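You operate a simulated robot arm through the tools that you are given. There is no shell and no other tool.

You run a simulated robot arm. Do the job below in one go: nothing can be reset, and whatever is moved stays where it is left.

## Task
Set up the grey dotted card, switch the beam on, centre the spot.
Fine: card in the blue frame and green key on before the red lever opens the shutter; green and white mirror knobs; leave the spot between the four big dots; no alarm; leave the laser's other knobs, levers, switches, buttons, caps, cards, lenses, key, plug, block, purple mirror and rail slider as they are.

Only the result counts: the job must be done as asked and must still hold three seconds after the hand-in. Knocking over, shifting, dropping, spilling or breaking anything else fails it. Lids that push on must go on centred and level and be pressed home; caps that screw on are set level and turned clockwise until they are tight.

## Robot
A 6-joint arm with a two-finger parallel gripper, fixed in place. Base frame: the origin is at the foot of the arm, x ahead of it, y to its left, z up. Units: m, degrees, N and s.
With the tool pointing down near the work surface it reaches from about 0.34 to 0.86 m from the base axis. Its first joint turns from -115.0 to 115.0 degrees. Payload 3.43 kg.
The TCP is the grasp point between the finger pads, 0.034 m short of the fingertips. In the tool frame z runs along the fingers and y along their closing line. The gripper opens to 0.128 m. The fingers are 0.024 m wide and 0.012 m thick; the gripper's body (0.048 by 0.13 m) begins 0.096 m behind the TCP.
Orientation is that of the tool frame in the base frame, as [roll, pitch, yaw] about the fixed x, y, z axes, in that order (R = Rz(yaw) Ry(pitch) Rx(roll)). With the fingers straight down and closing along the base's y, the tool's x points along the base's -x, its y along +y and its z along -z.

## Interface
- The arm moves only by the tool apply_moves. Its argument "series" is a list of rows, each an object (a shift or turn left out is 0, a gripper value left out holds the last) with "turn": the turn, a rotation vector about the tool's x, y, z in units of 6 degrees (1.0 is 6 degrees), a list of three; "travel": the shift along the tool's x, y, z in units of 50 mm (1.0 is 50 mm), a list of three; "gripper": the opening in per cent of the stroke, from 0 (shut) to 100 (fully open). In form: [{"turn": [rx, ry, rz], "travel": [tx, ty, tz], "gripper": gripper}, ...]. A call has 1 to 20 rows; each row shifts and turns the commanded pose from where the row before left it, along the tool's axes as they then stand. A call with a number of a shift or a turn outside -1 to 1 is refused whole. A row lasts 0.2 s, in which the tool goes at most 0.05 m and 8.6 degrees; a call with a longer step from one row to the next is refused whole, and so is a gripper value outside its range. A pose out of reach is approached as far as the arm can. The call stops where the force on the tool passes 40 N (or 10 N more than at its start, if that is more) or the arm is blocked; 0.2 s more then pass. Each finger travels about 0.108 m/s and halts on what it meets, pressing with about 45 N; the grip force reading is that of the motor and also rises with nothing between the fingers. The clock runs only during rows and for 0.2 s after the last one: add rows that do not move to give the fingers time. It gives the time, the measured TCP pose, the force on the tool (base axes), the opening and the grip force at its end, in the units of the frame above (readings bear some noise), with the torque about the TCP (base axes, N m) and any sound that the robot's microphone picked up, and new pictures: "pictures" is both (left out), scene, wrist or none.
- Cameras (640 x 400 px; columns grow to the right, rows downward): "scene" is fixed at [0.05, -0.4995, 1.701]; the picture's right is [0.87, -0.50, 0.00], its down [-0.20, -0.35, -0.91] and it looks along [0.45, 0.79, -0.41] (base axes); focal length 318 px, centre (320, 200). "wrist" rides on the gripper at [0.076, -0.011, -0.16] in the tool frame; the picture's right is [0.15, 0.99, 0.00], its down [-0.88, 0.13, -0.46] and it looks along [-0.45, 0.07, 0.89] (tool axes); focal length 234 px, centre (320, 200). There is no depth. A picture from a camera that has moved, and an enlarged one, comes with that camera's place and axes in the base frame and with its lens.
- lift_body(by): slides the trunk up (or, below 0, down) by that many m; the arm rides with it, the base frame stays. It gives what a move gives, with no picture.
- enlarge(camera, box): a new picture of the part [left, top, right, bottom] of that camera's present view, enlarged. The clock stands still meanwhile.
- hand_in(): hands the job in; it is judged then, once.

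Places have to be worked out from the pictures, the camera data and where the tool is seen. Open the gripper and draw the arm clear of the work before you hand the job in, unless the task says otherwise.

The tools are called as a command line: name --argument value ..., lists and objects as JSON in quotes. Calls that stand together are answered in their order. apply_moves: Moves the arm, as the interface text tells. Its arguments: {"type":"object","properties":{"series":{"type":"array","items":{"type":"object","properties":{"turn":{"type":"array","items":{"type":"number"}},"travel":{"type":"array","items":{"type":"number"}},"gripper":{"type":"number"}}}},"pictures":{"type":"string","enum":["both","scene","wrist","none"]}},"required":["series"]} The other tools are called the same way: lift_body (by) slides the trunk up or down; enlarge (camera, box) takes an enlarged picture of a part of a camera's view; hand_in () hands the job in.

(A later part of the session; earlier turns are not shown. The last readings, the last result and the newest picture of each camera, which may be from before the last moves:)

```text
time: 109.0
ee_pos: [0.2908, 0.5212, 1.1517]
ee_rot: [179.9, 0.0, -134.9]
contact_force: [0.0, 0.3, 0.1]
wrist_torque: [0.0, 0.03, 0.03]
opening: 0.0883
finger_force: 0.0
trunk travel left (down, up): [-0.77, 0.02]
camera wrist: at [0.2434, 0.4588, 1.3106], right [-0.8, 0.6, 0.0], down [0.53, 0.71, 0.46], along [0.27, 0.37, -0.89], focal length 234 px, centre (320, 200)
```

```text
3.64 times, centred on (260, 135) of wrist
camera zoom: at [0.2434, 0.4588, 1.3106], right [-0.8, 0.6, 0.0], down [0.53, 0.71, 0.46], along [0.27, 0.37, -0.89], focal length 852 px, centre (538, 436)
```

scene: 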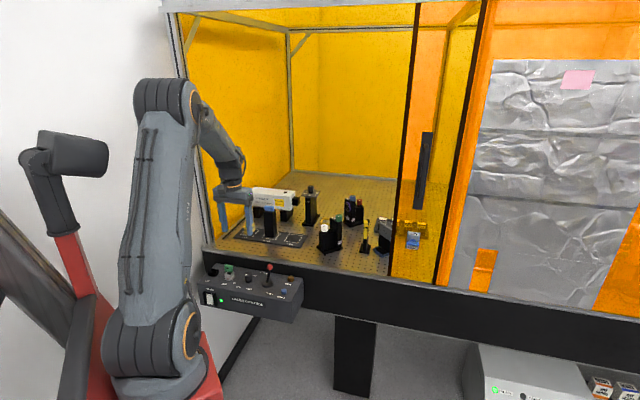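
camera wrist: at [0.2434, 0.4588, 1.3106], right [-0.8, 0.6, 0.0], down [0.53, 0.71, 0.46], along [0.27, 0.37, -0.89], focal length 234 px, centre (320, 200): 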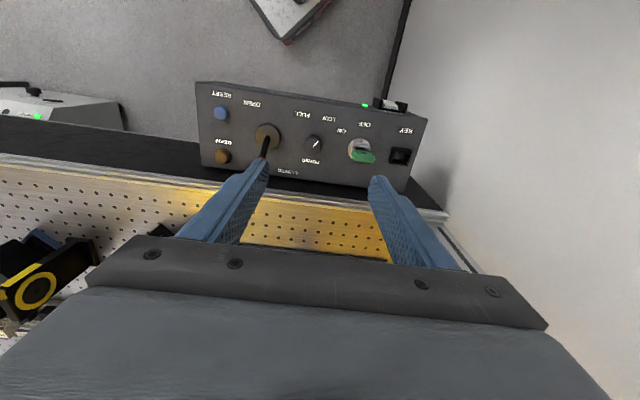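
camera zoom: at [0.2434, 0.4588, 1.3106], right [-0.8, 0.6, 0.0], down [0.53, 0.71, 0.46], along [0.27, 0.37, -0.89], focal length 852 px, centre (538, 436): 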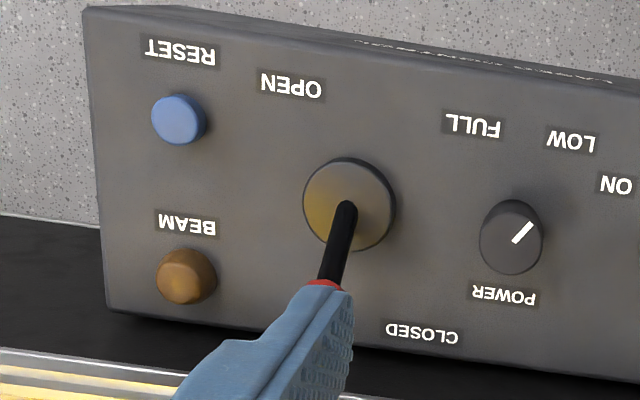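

The red tick points to OFF and ON lies about 50° counter-clockwise (seen from above). The green bow is about 37 mm wide along the panel, centred near (0.254, 0.593), top z≈0.944. I move above it with the fingers narrowed to 58 mm.

apply_moves --series '[{"travel": [-0.249, 0.773, 0], "gripper": 45}, {"travel": [-0.249, 0.773, 0]}, {"travel": [0, 0, 0.7]}, {"travel": [0, 0, 0.7]}, {"travel": [0, 0, 0.7]}, {"travel": [0, 0, 0.7]}, {}]' --pictures "both"

enlarge --camera "wrist" --box '[240, 100, 400, 240]'

enlarge --camera "scene" --box '[200, 220, 280, 300]'

```text
time: 110.6
ee_pos: [0.2557, 0.5948, 1.0096]
ee_rot: [179.9, 0.1, -135.1]
contact_force: [-0.6, -0.6, 0.4]
wrist_torque: [0.02, 0.02, 0.0]
opening: 0.0577
finger_force: 0.1
trunk travel left (down, up): [-0.77, 0.02]
camera wrist: at [0.2077, 0.5314, 1.1705], right [-0.8, 0.6, 0.0], down [0.53, 0.71, 0.46], along [0.27, 0.37, -0.89], focal length 234 px, centre (320, 200)
```

scene: 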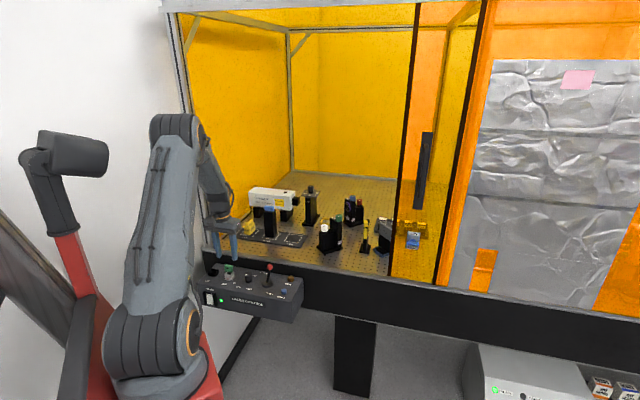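
wrist: 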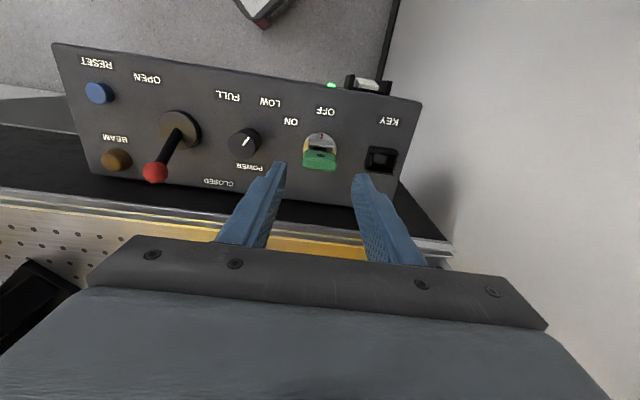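

```text
2.86 times, centred on (320, 170) of wrist
camera zoom: at [0.2077, 0.5314, 1.1705], right [-0.8, 0.6, 0.0], down [0.53, 0.71, 0.46], along [0.27, 0.37, -0.89], focal length 669 px, centre (320, 286)
```

zoom: 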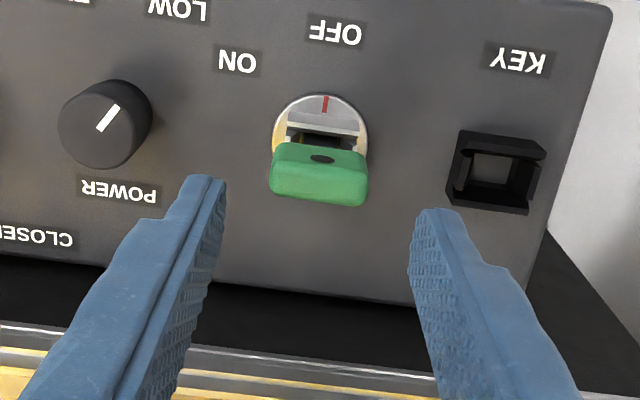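

```text
5.00 times, centred on (240, 260) of scene
camera zoom: at [0.05, -0.4995, 1.701], right [0.87, -0.5, 0.0], down [-0.2, -0.35, -0.91], along [0.45, 0.79, -0.41], focal length 1589 px, centre (720, -100)
```

zoom: 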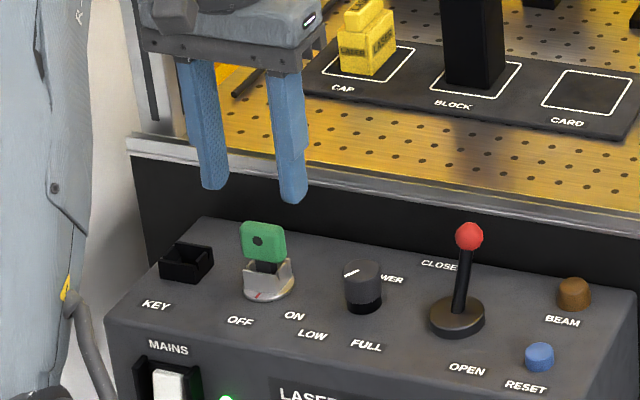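

Bow centre is (0.2527, 0.5924); I shift 4 mm toward the front and lower so the fingertips straddle the bow, then close gently.

apply_moves --series '[{"travel": [0.08, 0.01, 0.2]}, {"travel": [0, 0, 0.35]}, {"travel": [0, 0, 0.35]}, {"travel": [0, 0, 0.33]}, {}]' --pictures "both"

enlarge --camera "wrist" --box '[240, 100, 400, 240]'

enlarge --camera "scene" --box '[200, 230, 270, 300]'

```text
time: 111.8
ee_pos: [0.249, 0.5918, 0.9494]
ee_rot: [179.9, 0.0, -135.1]
contact_force: [0.3, -0.5, 0.5]
wrist_torque: [0.01, 0.01, -0.04]
opening: 0.0575
finger_force: 0.0
trunk travel left (down, up): [-0.77, 0.02]
camera wrist: at [0.2024, 0.5288, 1.1094], right [-0.8, 0.6, 0.0], down [0.53, 0.71, 0.46], along [0.27, 0.37, -0.89], focal length 234 px, centre (320, 200)
```

scene: 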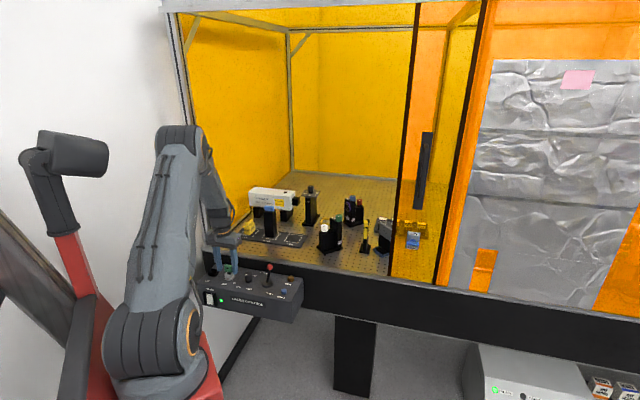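
wrist: 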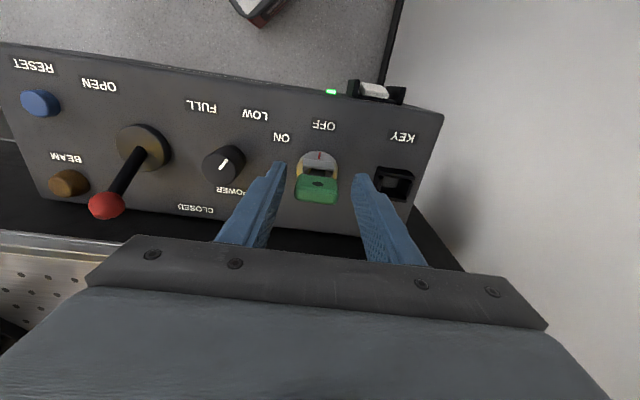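

```text
2.86 times, centred on (320, 170) of wrist
camera zoom: at [0.2024, 0.5288, 1.1094], right [-0.8, 0.6, 0.0], down [0.53, 0.71, 0.46], along [0.27, 0.37, -0.89], focal length 669 px, centre (320, 286)
```

zoom: 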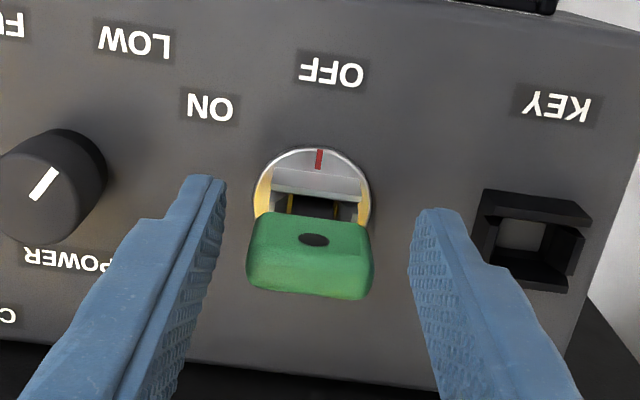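

```text
5.71 times, centred on (235, 265) of scene
camera zoom: at [0.05, -0.4995, 1.701], right [0.87, -0.5, 0.0], down [-0.2, -0.35, -0.91], along [0.45, 0.79, -0.41], focal length 1816 px, centre (806, -171)
```

zoom: 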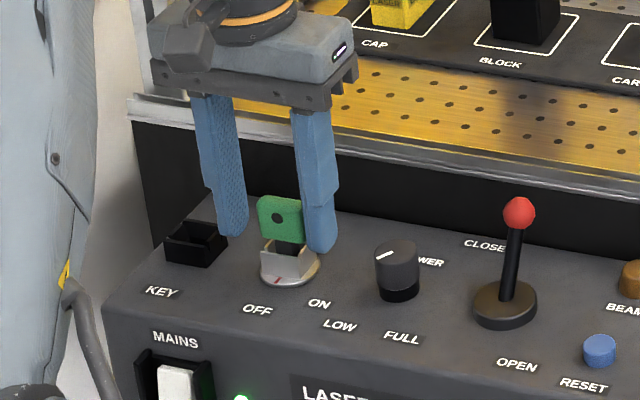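

From this view the bow and rotor axis are both at (0.2532, 0.5934), about 5.5 mm deeper than my tool centre. I correct that and close on the bow.

apply_moves --series '[{"travel": [-0.11, -0.026, 0]}, {}, {"gripper": 36}, {"gripper": 30}, {"gripper": 20}, {"gripper": 20}, {"gripper": 20}]' --pictures "both"

enlarge --camera "wrist" --box '[240, 100, 400, 240]'

```text
time: 113.4
ee_pos: [0.2553, 0.5937, 0.9493]
ee_rot: [179.9, 0.1, -135.1]
contact_force: [0.8, -1.1, 0.8]
wrist_torque: [-0.03, 0.0, -0.01]
opening: 0.0346
finger_force: 45.5
trunk travel left (down, up): [-0.77, 0.02]
camera wrist: at [0.2079, 0.5313, 1.1094], right [-0.8, 0.6, 0.0], down [0.53, 0.71, 0.46], along [0.27, 0.37, -0.89], focal length 234 px, centre (320, 200)
```

scene: 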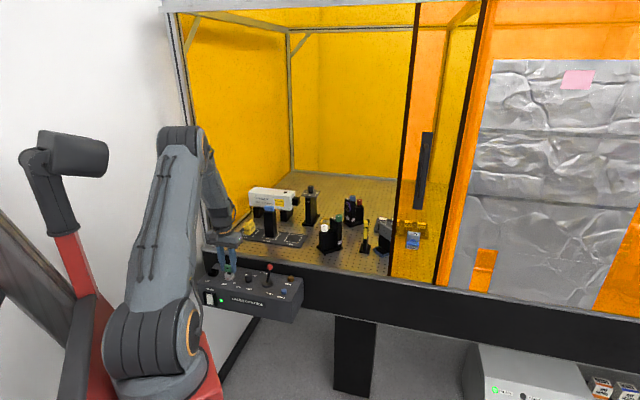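
wrist: 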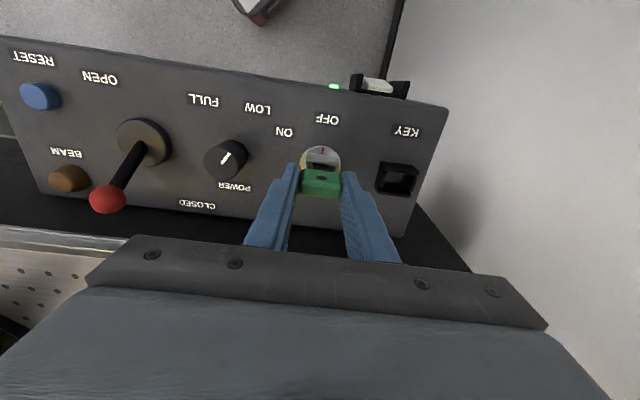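

```text
2.86 times, centred on (320, 170) of wrist
camera zoom: at [0.2079, 0.5313, 1.1094], right [-0.8, 0.6, 0.0], down [0.53, 0.71, 0.46], along [0.27, 0.37, -0.89], focal length 669 px, centre (320, 286)
```

zoom: 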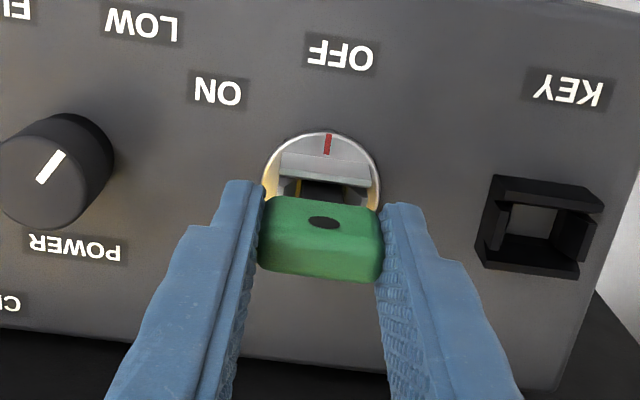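

The key is gripped. I rotate it counter-clockwise in steps, checking the tick and torque part-way.

apply_moves --series '[{"turn": [0, 0, -0.6]}, {"turn": [0, 0, -0.6]}, {"turn": [0, 0, -0.6]}, {"turn": [0, 0, -0.6]}, {"turn": [0, 0, -0.6]}, {"turn": [0, 0, -0.6]}, {}]' --pictures "wrist"

enlarge --camera "wrist" --box '[240, 80, 400, 220]'

```text
time: 115.0
ee_pos: [0.2544, 0.5948, 0.9485]
ee_rot: [179.9, 0.1, -113.4]
contact_force: [0.4, 1.3, -0.2]
wrist_torque: [0.07, -0.03, 0.0]
opening: 0.0343
finger_force: 44.9
trunk travel left (down, up): [-0.77, 0.02]
camera wrist: at [0.2337, 0.5188, 1.1093], right [-0.97, 0.26, 0.0], down [0.23, 0.86, 0.46], along [0.12, 0.44, -0.89], focal length 234 px, centre (320, 200)
```

wrist: 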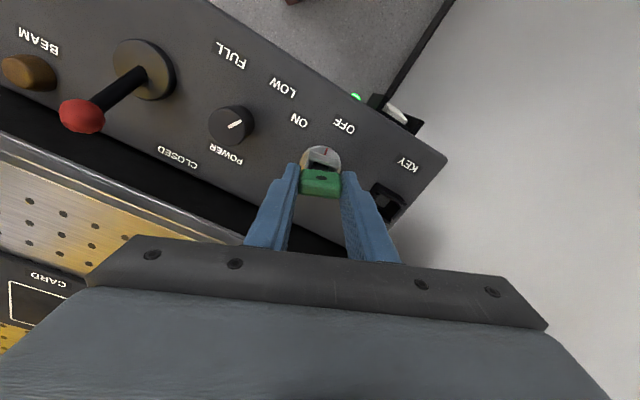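

```text
2.86 times, centred on (320, 150) of wrist
camera zoom: at [0.2337, 0.5188, 1.1093], right [-0.97, 0.26, 0.0], down [0.23, 0.86, 0.46], along [0.12, 0.44, -0.89], focal length 669 px, centre (320, 343)
```

zoom: 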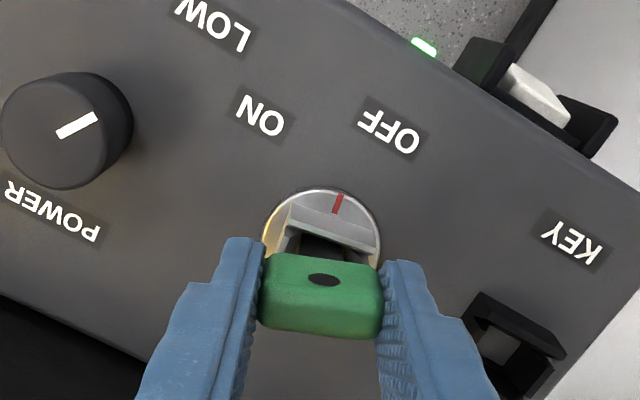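

The tick has moved but the rotor seems to lag the bow a little. I zoom in tighter to read it.

enlarge --camera "wrist" --box '[285, 100, 365, 210]'

enlarge --camera "scene" --box '[210, 250, 260, 300]'

```text
3.64 times, centred on (325, 155) of wrist
camera zoom: at [0.2337, 0.5188, 1.1093], right [-0.97, 0.26, 0.0], down [0.23, 0.86, 0.46], along [0.12, 0.44, -0.89], focal length 852 px, centre (302, 364)
```

zoom: 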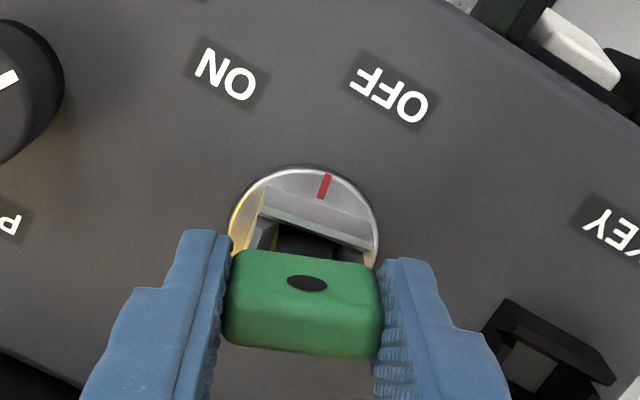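

```text
8.00 times, centred on (235, 275) of scene
camera zoom: at [0.05, -0.4995, 1.701], right [0.87, -0.5, 0.0], down [-0.2, -0.35, -0.91], along [0.45, 0.79, -0.41], focal length 2542 px, centre (1000, -400)
```

zoom: 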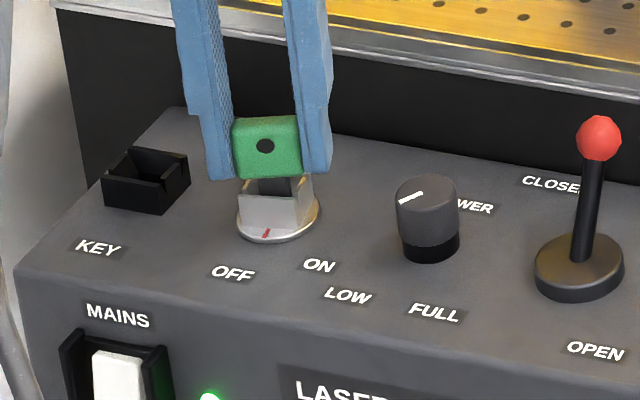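

The rotor follows with about 14° of lag. I continue turning another 30° and look again.

apply_moves --series '[{"turn": [0, 0, -0.6]}, {"turn": [0, 0, -0.6]}, {"turn": [0, 0, -0.6]}, {"turn": [0, 0, -0.6]}, {"turn": [0, 0, -0.6]}, {"turn": [0, 0, -0.6]}, {"turn": [0, 0, -0.6]}, {"turn": [0, 0, -0.6]}, {}]' --pictures "wrist"

enlarge --camera "wrist" --box '[265, 80, 385, 210]'

enlarge --camera "scene" --box '[210, 250, 260, 300]'

```text
time: 117.0
ee_pos: [0.2543, 0.5937, 0.9491]
ee_rot: [-180.0, 0.0, -84.7]
contact_force: [-1.4, 1.0, 8.5]
wrist_torque: [0.02, 0.04, 0.02]
opening: 0.0343
finger_force: 44.8
trunk travel left (down, up): [-0.77, 0.02]
camera wrist: at [0.2722, 0.5176, 1.109], right [-0.97, -0.24, 0.0], down [-0.21, 0.86, 0.46], along [-0.11, 0.44, -0.89], focal length 234 px, centre (320, 200)
```

wrist: 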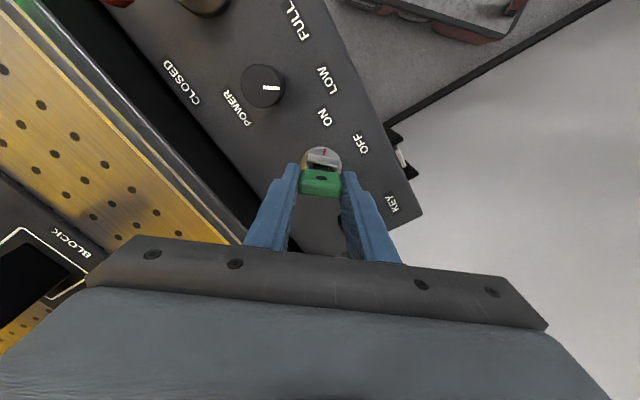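

```text
3.08 times, centred on (325, 145) of wrist
camera zoom: at [0.2722, 0.5176, 1.109], right [-0.97, -0.24, 0.0], down [-0.21, 0.86, 0.46], along [-0.11, 0.44, -0.89], focal length 720 px, centre (305, 369)
```

zoom: 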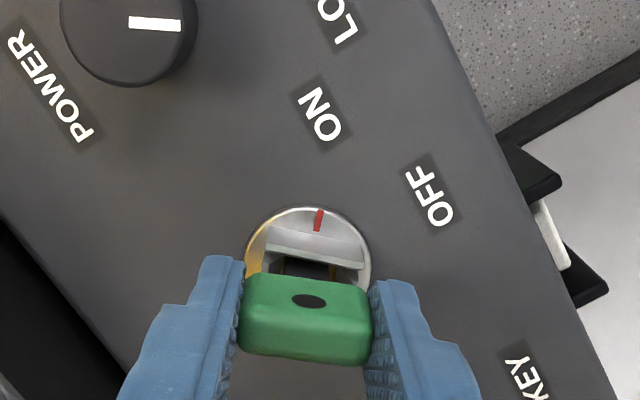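

```text
8.00 times, centred on (235, 275) of scene
camera zoom: at [0.05, -0.4995, 1.701], right [0.87, -0.5, 0.0], down [-0.2, -0.35, -0.91], along [0.45, 0.79, -0.41], focal length 2542 px, centre (1000, -400)
```

zoom: 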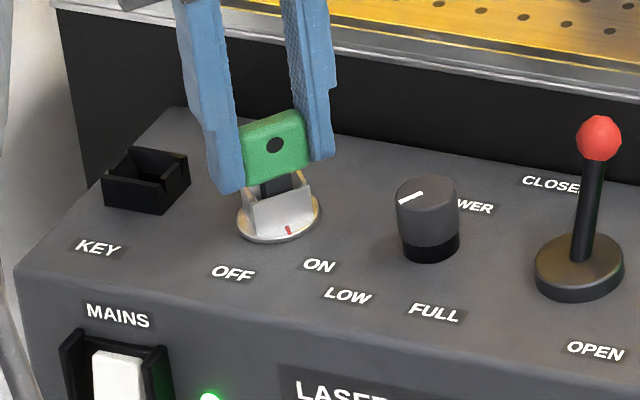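

The tick is now about 9° short of ON. I turn another 10°.

apply_moves --series '[{"turn": [0, 0, -0.6]}, {"turn": [0, 0, -0.6]}, {"turn": [0, 0, -0.5]}, {}]' --pictures "wrist"

enlarge --camera "wrist" --box '[265, 80, 385, 210]'

enlarge --camera "scene" --box '[210, 250, 260, 300]'

```text
time: 118.0
ee_pos: [0.255, 0.5933, 0.9473]
ee_rot: [-180.0, 0.1, -74.3]
contact_force: [-2.5, 2.1, 12.6]
wrist_torque: [0.05, 0.07, 0.0]
opening: 0.0343
finger_force: 45.3
trunk travel left (down, up): [-0.77, 0.02]
camera wrist: at [0.2852, 0.5222, 1.1089], right [-0.91, -0.41, 0.0], down [-0.36, 0.81, 0.46], along [-0.19, 0.42, -0.89], focal length 234 px, centre (320, 200)
```

wrist: 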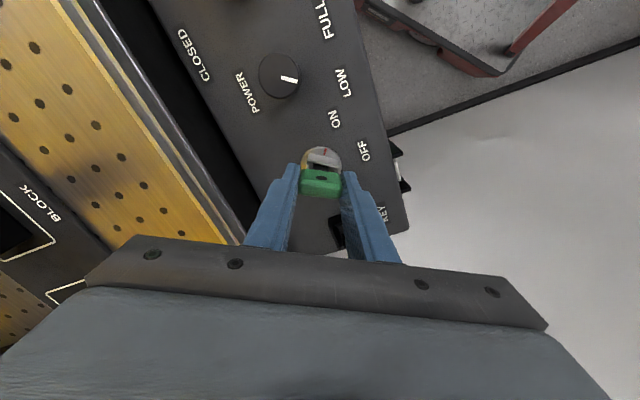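

```text
3.08 times, centred on (325, 145) of wrist
camera zoom: at [0.2852, 0.5222, 1.1089], right [-0.91, -0.41, 0.0], down [-0.36, 0.81, 0.46], along [-0.19, 0.42, -0.89], focal length 720 px, centre (305, 369)
```

zoom: 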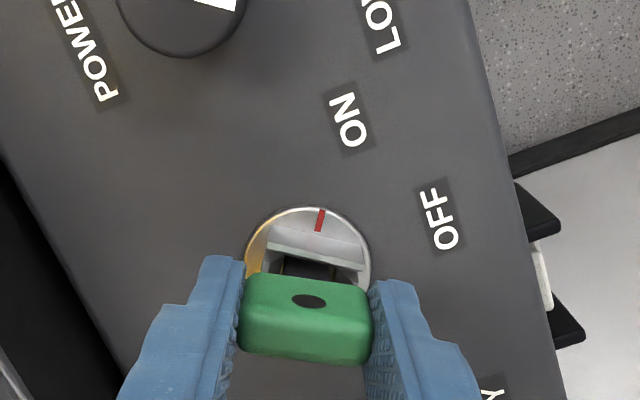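

```text
8.00 times, centred on (235, 275) of scene
camera zoom: at [0.05, -0.4995, 1.701], right [0.87, -0.5, 0.0], down [-0.2, -0.35, -0.91], along [0.45, 0.79, -0.41], focal length 2542 px, centre (1000, -400)
```

zoom: 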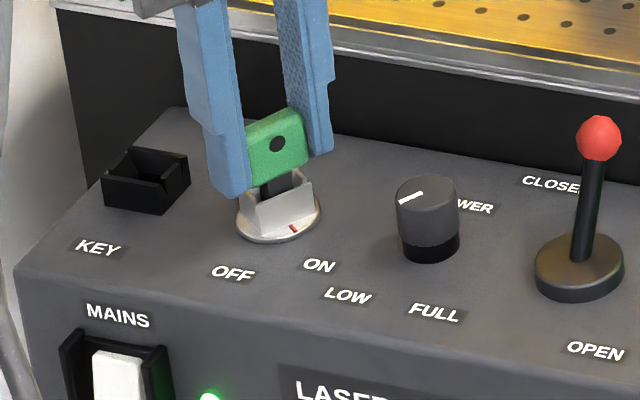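

The tick now points at ON. I nudge 3° further to see if there's a stop, then read the torque.

apply_moves --series '[{"turn": [0, 0, -0.5]}, {}]' --pictures "wrist"

enlarge --camera "wrist" --box '[265, 80, 385, 210]'

```text
time: 118.6
ee_pos: [0.2548, 0.5927, 0.9475]
ee_rot: [180.0, 0.1, -71.4]
contact_force: [-0.9, 6.0, 10.0]
wrist_torque: [0.3, 0.12, -0.03]
opening: 0.0344
finger_force: 45.1
trunk travel left (down, up): [-0.77, 0.02]
camera wrist: at [0.2886, 0.524, 1.1089], right [-0.89, -0.45, 0.0], down [-0.4, 0.79, 0.46], along [-0.21, 0.41, -0.89], focal length 234 px, centre (320, 200)
```

wrist: 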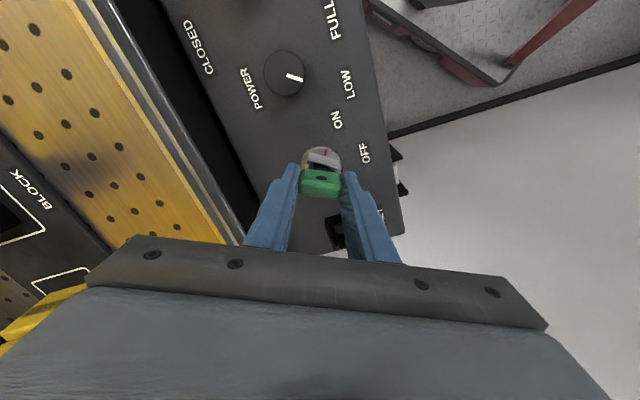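

```text
3.08 times, centred on (325, 145) of wrist
camera zoom: at [0.2886, 0.524, 1.1089], right [-0.89, -0.45, 0.0], down [-0.4, 0.79, 0.46], along [-0.21, 0.41, -0.89], focal length 720 px, centre (305, 369)
```

zoom: 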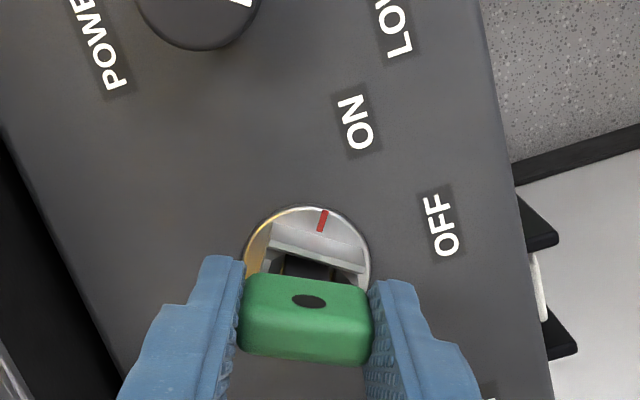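

The rotor stayed aligned with ON while the tool moved on, so it is against its ON stop. I release the key and lift off.

apply_moves --series '[{"gripper": 35}, {"gripper": 45}, {"gripper": 45}, {"travel": [0, 0, -0.3]}, {"travel": [0, 0, -0.6]}, {"travel": [0, 0, -0.8]}, {"travel": [0, 0, -0.8]}, {}]' --pictures "both"

enlarge --camera "scene" --box '[190, 240, 320, 330]'

enlarge --camera "wrist" --box '[220, 40, 420, 220]'

```text
time: 120.4
ee_pos: [0.2551, 0.5923, 1.0721]
ee_rot: [180.0, 0.0, -71.5]
contact_force: [0.3, -0.4, -0.4]
wrist_torque: [-0.01, 0.02, -0.01]
opening: 0.0574
finger_force: 0.2
trunk travel left (down, up): [-0.77, 0.02]
camera wrist: at [0.2881, 0.523, 1.2334], right [-0.89, -0.45, 0.0], down [-0.4, 0.79, 0.46], along [-0.21, 0.41, -0.89], focal length 234 px, centre (320, 200)
```

scene: 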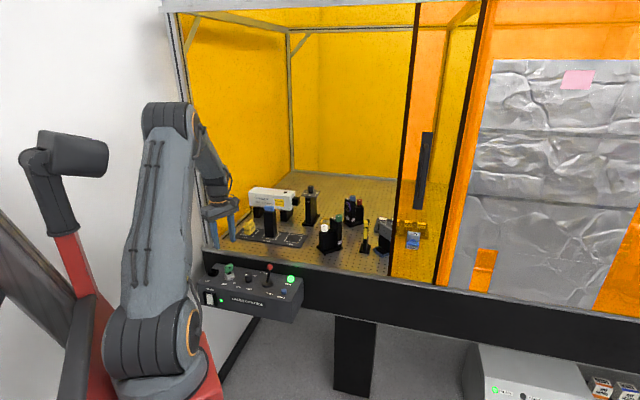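
wrist: 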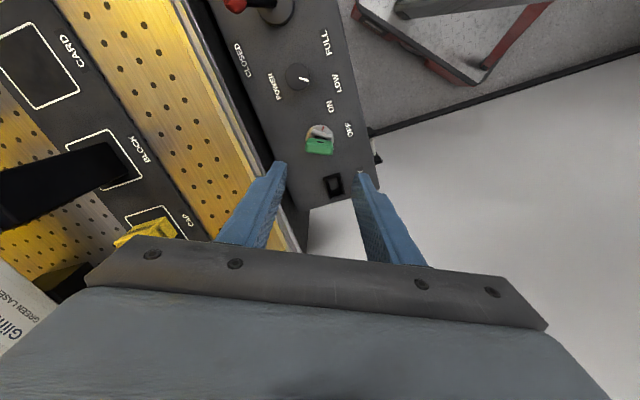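

```text
4.44 times, centred on (255, 285) of scene
camera zoom: at [0.05, -0.4995, 1.701], right [0.87, -0.5, 0.0], down [-0.2, -0.35, -0.91], along [0.45, 0.79, -0.41], focal length 1412 px, centre (609, -178)
```

zoom: 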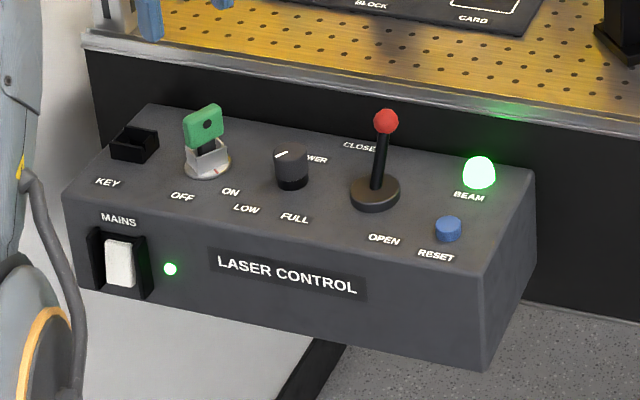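

```text
2.22 times, centred on (320, 130) of wrist
camera zoom: at [0.2881, 0.523, 1.2334], right [-0.89, -0.45, 0.0], down [-0.4, 0.79, 0.46], along [-0.21, 0.41, -0.89], focal length 520 px, centre (320, 356)
```

zoom: 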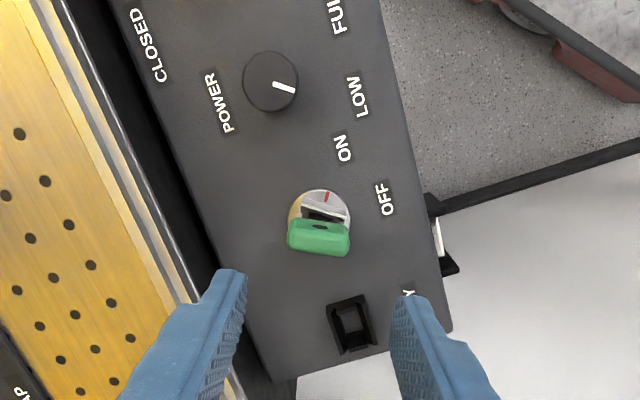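

BEAM now glows green, so the key is on and nothing alarmed. Next the red lever: I return to azimuth 45°, close the fingers to use as a pusher, and move behind the lever ball.

apply_moves --series '[{"turn": [0, 0, 0.882], "gripper": 0}, {"turn": [0, 0, 0.882]}, {"turn": [0, 0, 0.882]}, {"turn": [0, 0, 0.882]}, {"turn": [0, 0, 0.882]}, {"turn": [0, 0, 0.882]}, {"turn": [0, 0, 0.882]}, {"turn": [0, 0, 0.882]}, {"turn": [0, 0, 0.882]}, {"turn": [0, 0, 0.882]}, {"turn": [0, 0, 0.882]}, {"turn": [0, 0, 0.882]}, {"travel": [-0.329, -0.802, 0]}, {"travel": [-0.329, -0.802, 0]}, {"travel": [-0.329, -0.802, 0]}, {"travel": [-0.329, -0.802, 0]}, {}]' --pictures "both"

enlarge --camera "wrist" --box '[240, 60, 440, 230]'

enlarge --camera "scene" --box '[220, 210, 320, 310]'

```text
time: 124.0
ee_pos: [0.4157, 0.5248, 1.0767]
ee_rot: [179.9, 0.0, -134.9]
contact_force: [-0.3, 0.1, -0.3]
wrist_torque: [0.03, 0.01, 0.01]
opening: 0.0
finger_force: 33.2
trunk travel left (down, up): [-0.77, 0.02]
camera wrist: at [0.3684, 0.4627, 1.2375], right [-0.8, 0.59, 0.0], down [0.53, 0.71, 0.46], along [0.27, 0.37, -0.89], focal length 234 px, centre (320, 200)
```

scene: 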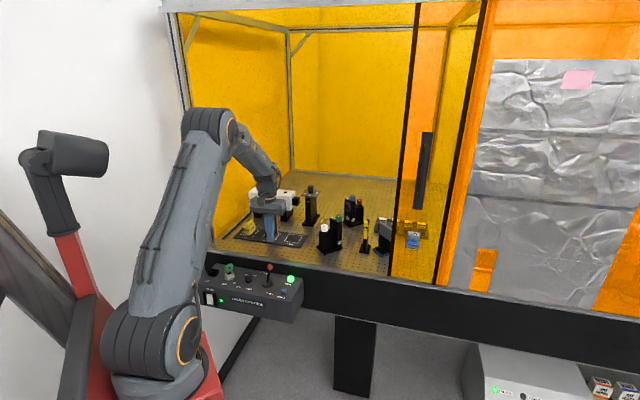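
wrist: 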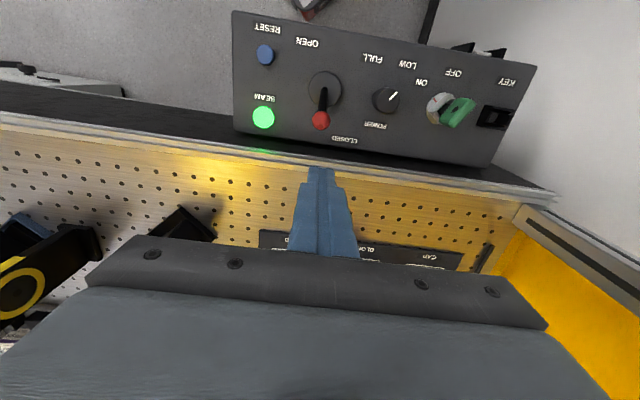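

```text
2.35 times, centred on (340, 145) of wrist
camera zoom: at [0.3684, 0.4627, 1.2375], right [-0.8, 0.59, 0.0], down [0.53, 0.71, 0.46], along [0.27, 0.37, -0.89], focal length 551 px, centre (273, 329)
```

zoom: 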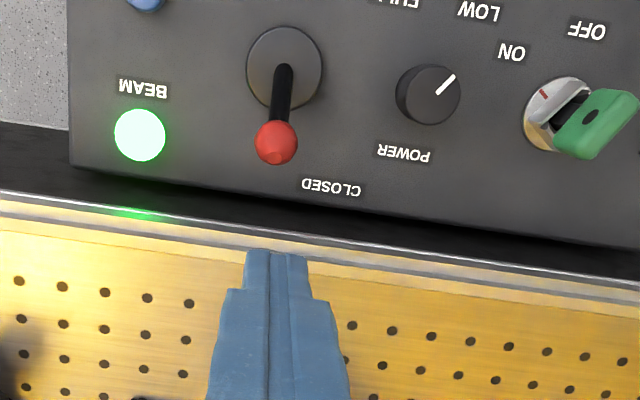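

```text
4.00 times, centred on (270, 260) of scene
camera zoom: at [0.05, -0.4995, 1.701], right [0.87, -0.5, 0.0], down [-0.2, -0.35, -0.91], along [0.45, 0.79, -0.41], focal length 1271 px, centre (520, -40)
```

zoom: 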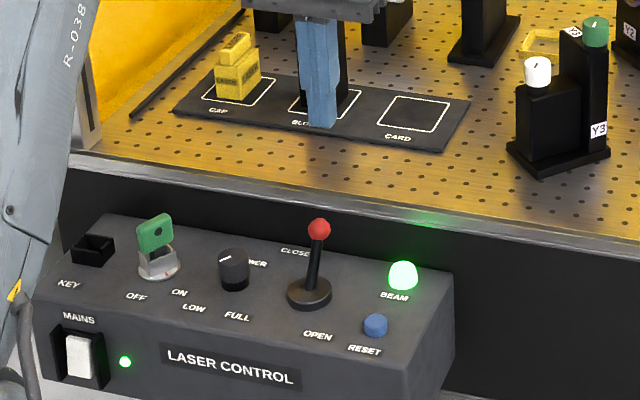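

The ball is at (0.3925, 0.4989, 0.943) leaning to CLOSED, with its pivot at u≈0.598. I lower the closed fingers behind it, tips at z≈0.941 just above the bench strip.

apply_moves --series '[{"travel": [0, -0.03, 0.6]}, {"travel": [0, 0, 0.6]}, {"travel": [0, 0, 0.5]}, {"travel": [0, 0, 0.33]}, {}]' --pictures "both"

enlarge --camera "wrist" --box '[240, 60, 440, 230]'

enlarge --camera "scene" --box '[230, 220, 320, 310]'

```text
time: 125.2
ee_pos: [0.4156, 0.527, 0.9741]
ee_rot: [179.9, 0.1, -135.0]
contact_force: [-0.3, 0.1, -0.2]
wrist_torque: [-0.01, -0.01, 0.03]
opening: 0.0001
finger_force: 33.0
trunk travel left (down, up): [-0.77, 0.02]
camera wrist: at [0.3686, 0.4638, 1.1348], right [-0.8, 0.6, 0.0], down [0.53, 0.71, 0.46], along [0.27, 0.37, -0.89], focal length 234 px, centre (320, 200)
```

scene: 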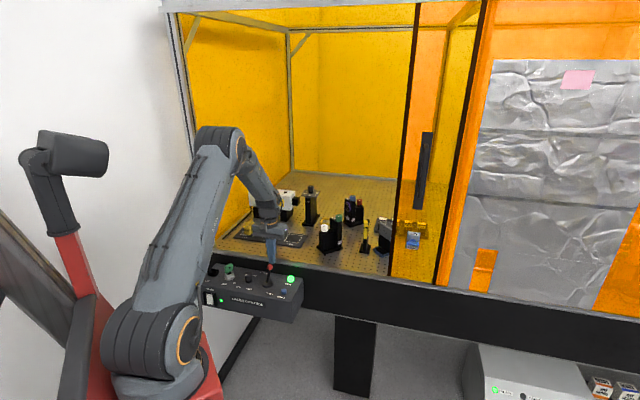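
wrist: 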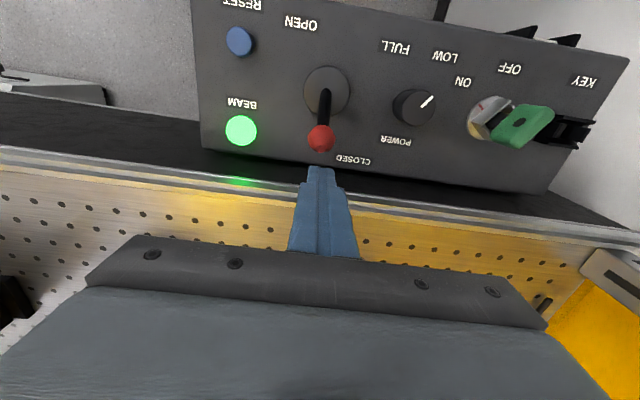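

```text
2.35 times, centred on (340, 145) of wrist
camera zoom: at [0.3686, 0.4638, 1.1348], right [-0.8, 0.6, 0.0], down [0.53, 0.71, 0.46], along [0.27, 0.37, -0.89], focal length 551 px, centre (273, 329)
```

zoom: 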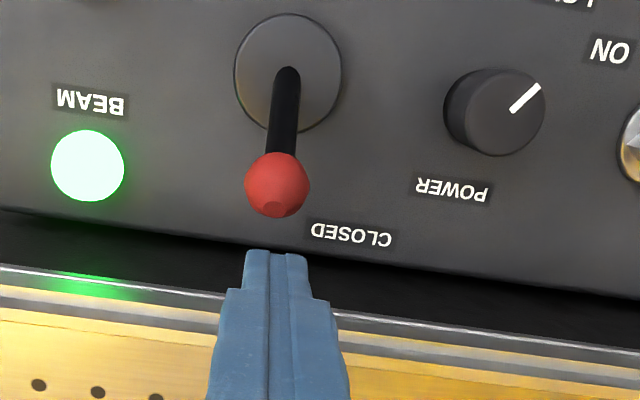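

```text
4.44 times, centred on (275, 265) of scene
camera zoom: at [0.05, -0.4995, 1.701], right [0.87, -0.5, 0.0], down [-0.2, -0.35, -0.91], along [0.45, 0.79, -0.41], focal length 1412 px, centre (520, -89)
```

zoom: 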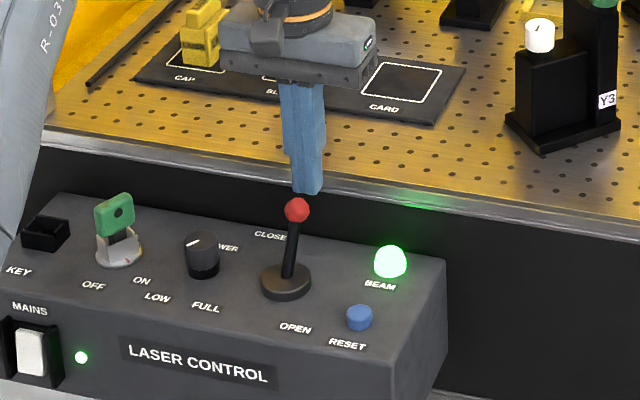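

The fingers are lined up behind the ball. I push toward the front (OPEN) in 10 mm steps, checking half-way.

apply_moves --series '[{"travel": [0.2, 0, 0]}, {"travel": [0.2, 0, 0]}, {"travel": [0.2, 0, 0.05]}, {"travel": [0.2, 0, 0]}, {"travel": [0.2, 0, 0]}, {}]' --pictures "both"

enlarge --camera "scene" --box '[230, 220, 320, 310]'

```text
time: 126.6
ee_pos: [0.3808, 0.4909, 0.9689]
ee_rot: [179.9, 0.1, -135.0]
contact_force: [-0.7, -0.6, 0.5]
wrist_torque: [0.01, 0.01, 0.02]
opening: 0.0
finger_force: 32.8
trunk travel left (down, up): [-0.77, 0.02]
camera wrist: at [0.3338, 0.428, 1.13], right [-0.8, 0.6, 0.0], down [0.53, 0.71, 0.46], along [0.27, 0.37, -0.89], focal length 234 px, centre (320, 200)
```

scene: 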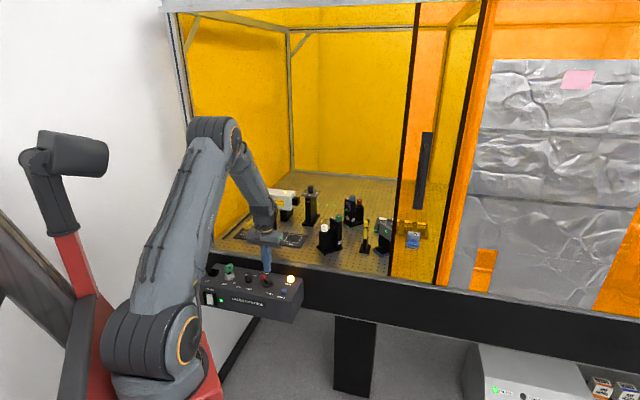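
wrist: 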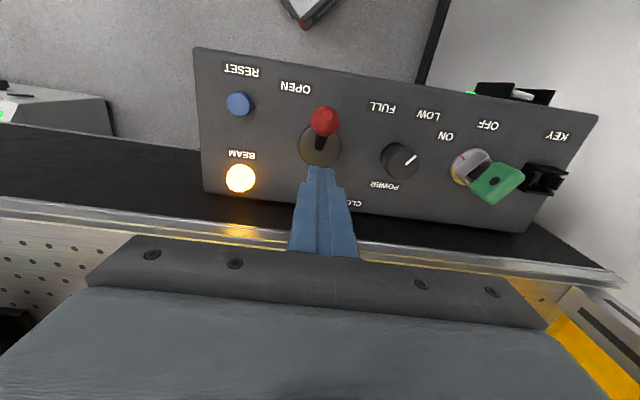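

```text
4.44 times, centred on (275, 265) of scene
camera zoom: at [0.05, -0.4995, 1.701], right [0.87, -0.5, 0.0], down [-0.2, -0.35, -0.91], along [0.45, 0.79, -0.41], focal length 1412 px, centre (520, -89)
```

zoom: 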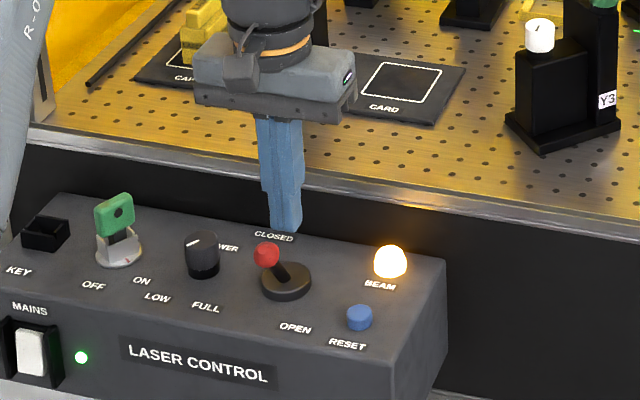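

The lever snapped to OPEN and the BEAM lamp changed to amber; no alarm sound. I look at the card for the spot.

enlarge --camera "scene" --box '[340, 200, 420, 270]'

enlarge --camera "scene" --box '[240, 170, 420, 270]'

enlarge --camera "scene" --box '[250, 255, 310, 310]'

```text
5.71 times, centred on (380, 235) of scene
camera zoom: at [0.05, -0.4995, 1.701], right [0.87, -0.5, 0.0], down [-0.2, -0.35, -0.91], along [0.45, 0.79, -0.41], focal length 1816 px, centre (-23, 0)
```

zoom: 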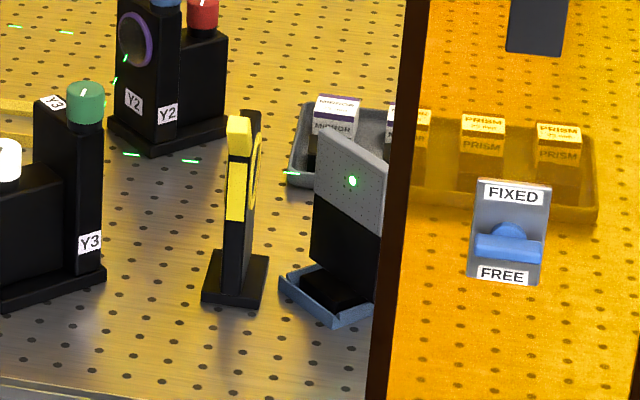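

```text
3.56 times, centred on (330, 220) of scene
camera zoom: at [0.05, -0.4995, 1.701], right [0.87, -0.5, 0.0], down [-0.2, -0.35, -0.91], along [0.45, 0.79, -0.41], focal length 1130 px, centre (284, 129)
```

zoom: 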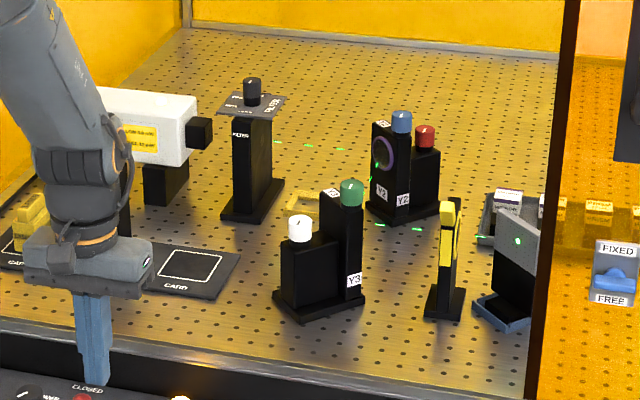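

```text
7.27 times, centred on (280, 282) of scene
camera zoom: at [0.05, -0.4995, 1.701], right [0.87, -0.5, 0.0], down [-0.2, -0.35, -0.91], along [0.45, 0.79, -0.41], focal length 2311 px, centre (611, -400)
```

zoom: 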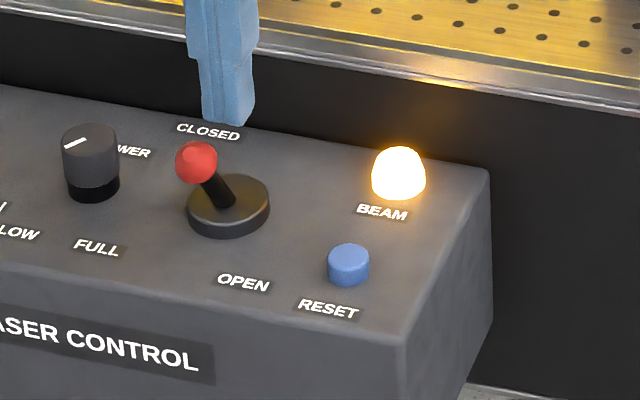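

A green spot is visible on the card. I zoom strongly to see it relative to the four big dots.

enlarge --camera "scene" --box '[376, 218, 396, 248]'

enlarge --camera "scene" --box '[372, 214, 396, 240]'

```text
13.33 times, centred on (386, 233) of scene
camera zoom: at [0.05, -0.4995, 1.701], right [0.87, -0.5, 0.0], down [-0.2, -0.35, -0.91], along [0.45, 0.79, -0.41], focal length 4238 px, centre (-560, -240)
```

zoom: 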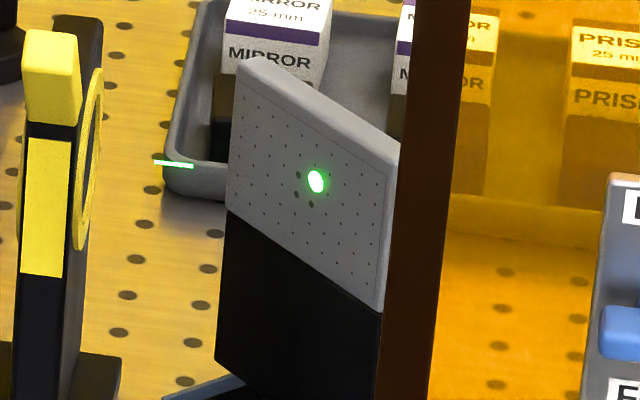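

```text
15.38 times, centred on (384, 227) of scene
camera zoom: at [0.05, -0.4995, 1.701], right [0.87, -0.5, 0.0], down [-0.2, -0.35, -0.91], along [0.45, 0.79, -0.41], focal length 4889 px, centre (-665, -215)
```

zoom: 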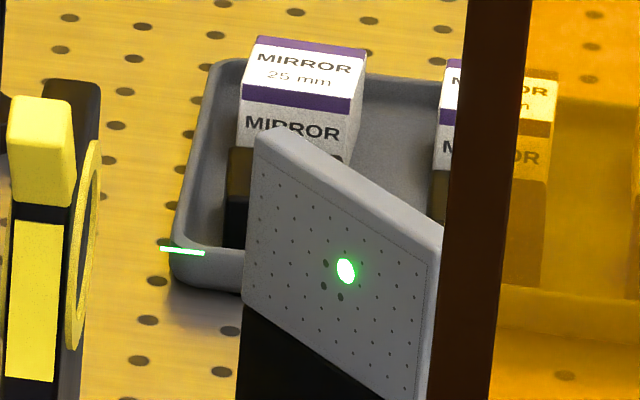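

The spot sits on the upper-right big dot: about 0.78 dot-spacings right and 0.71 up from the centre of the four. I raise the hand from the lever and go to look at the Y3 knobs, staying well above the beam plane (z≈1.037).

apply_moves --series '[{"travel": [0, 0, -0.6]}, {"travel": [0, 0, -0.9]}, {"travel": [0, 0, -0.9]}, {"travel": [0, 0, -0.9]}, {"travel": [0, 0, -0.9]}, {"travel": [-0.3, -0.9, 0], "gripper": 40}, {"travel": [-0.3, -0.9, 0]}, {"travel": [-0.3, -0.9, 0]}, {"travel": [-0.3, -0.9, 0]}, {"turn": [0, -0.85, 0]}, {"turn": [0, -0.85, 0]}, {"turn": [0, -0.85, 0]}, {}]' --pictures "both"

enlarge --camera "wrist" --box '[200, 30, 440, 210]'

```text
time: 129.4
ee_pos: [0.5509, 0.4051, 1.1795]
ee_rot: [179.9, 15.4, -135.0]
contact_force: [-0.1, 0.2, 0.8]
wrist_torque: [0.0, 0.0, 0.0]
opening: 0.0512
finger_force: 0.0
trunk travel left (down, up): [-0.77, 0.02]
camera wrist: at [0.4754, 0.3146, 1.3142], right [-0.8, 0.6, -0.04], down [0.42, 0.61, 0.67], along [0.43, 0.52, -0.74], focal length 234 px, centre (320, 200)
```

scene: 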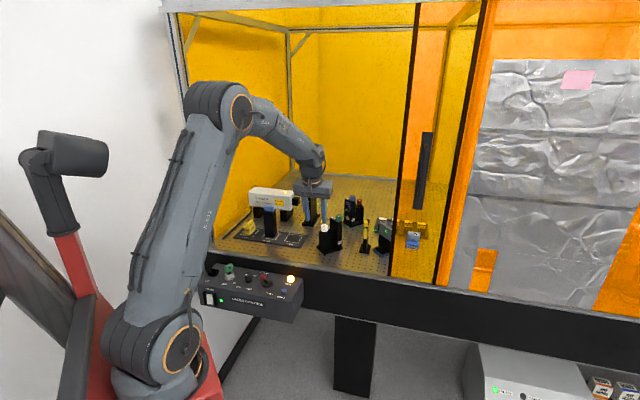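
wrist: 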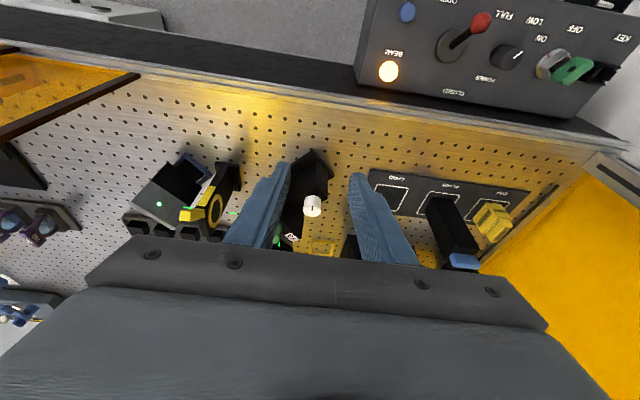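

```text
2.22 times, centred on (320, 120) of wrist
camera zoom: at [0.4754, 0.3146, 1.3142], right [-0.8, 0.6, -0.04], down [0.42, 0.61, 0.67], along [0.43, 0.52, -0.74], focal length 520 px, centre (320, 378)
```

zoom: 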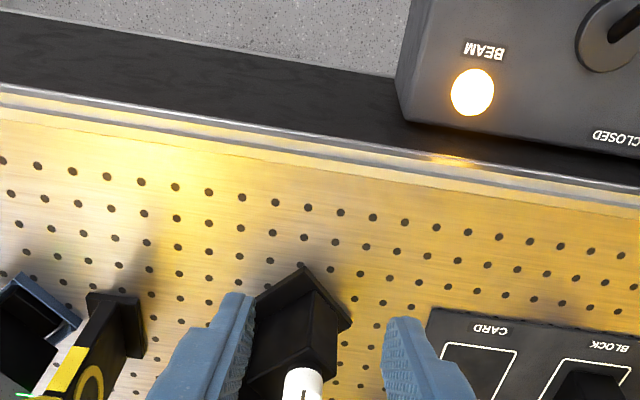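

I enlarge the knob area for a position fix.

enlarge --camera "wrist" --box '[250, 140, 370, 260]'

enlarge --camera "scene" --box '[300, 190, 370, 260]'

enlarge --camera "wrist" --box '[110, 140, 250, 240]'

```text
3.33 times, centred on (310, 200) of wrist
camera zoom: at [0.4754, 0.3146, 1.3142], right [-0.8, 0.6, -0.04], down [0.42, 0.61, 0.67], along [0.43, 0.52, -0.74], focal length 781 px, centre (353, 200)
```

zoom: 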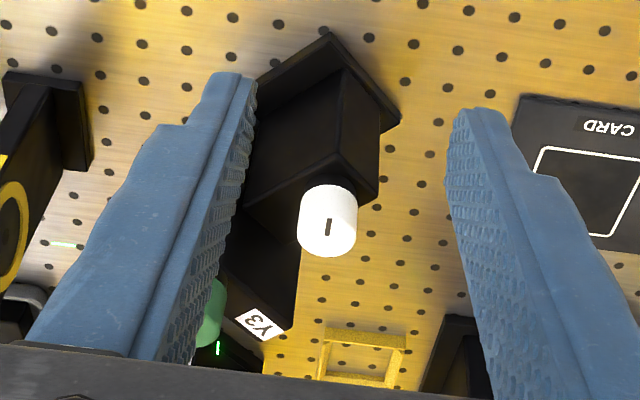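

```text
5.71 times, centred on (335, 225) of scene
camera zoom: at [0.05, -0.4995, 1.701], right [0.87, -0.5, 0.0], down [-0.2, -0.35, -0.91], along [0.45, 0.79, -0.41], focal length 1816 px, centre (234, 57)
```

zoom: 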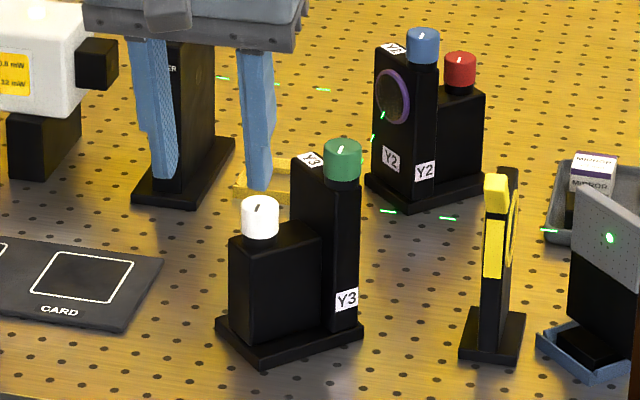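

```text
4.00 times, centred on (180, 190) of wrist
camera zoom: at [0.4754, 0.3146, 1.3142], right [-0.8, 0.6, -0.04], down [0.42, 0.61, 0.67], along [0.43, 0.52, -0.74], focal length 937 px, centre (880, 240)
```

zoom: 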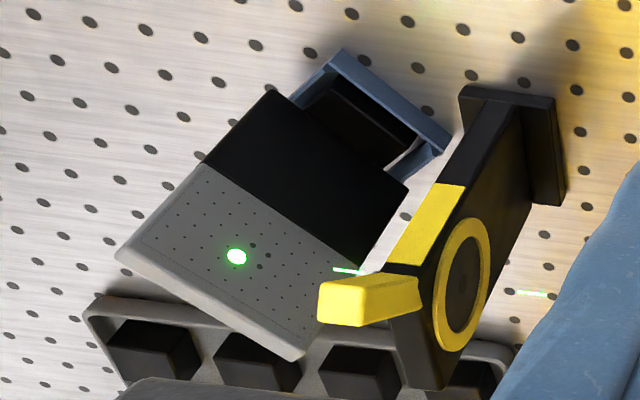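

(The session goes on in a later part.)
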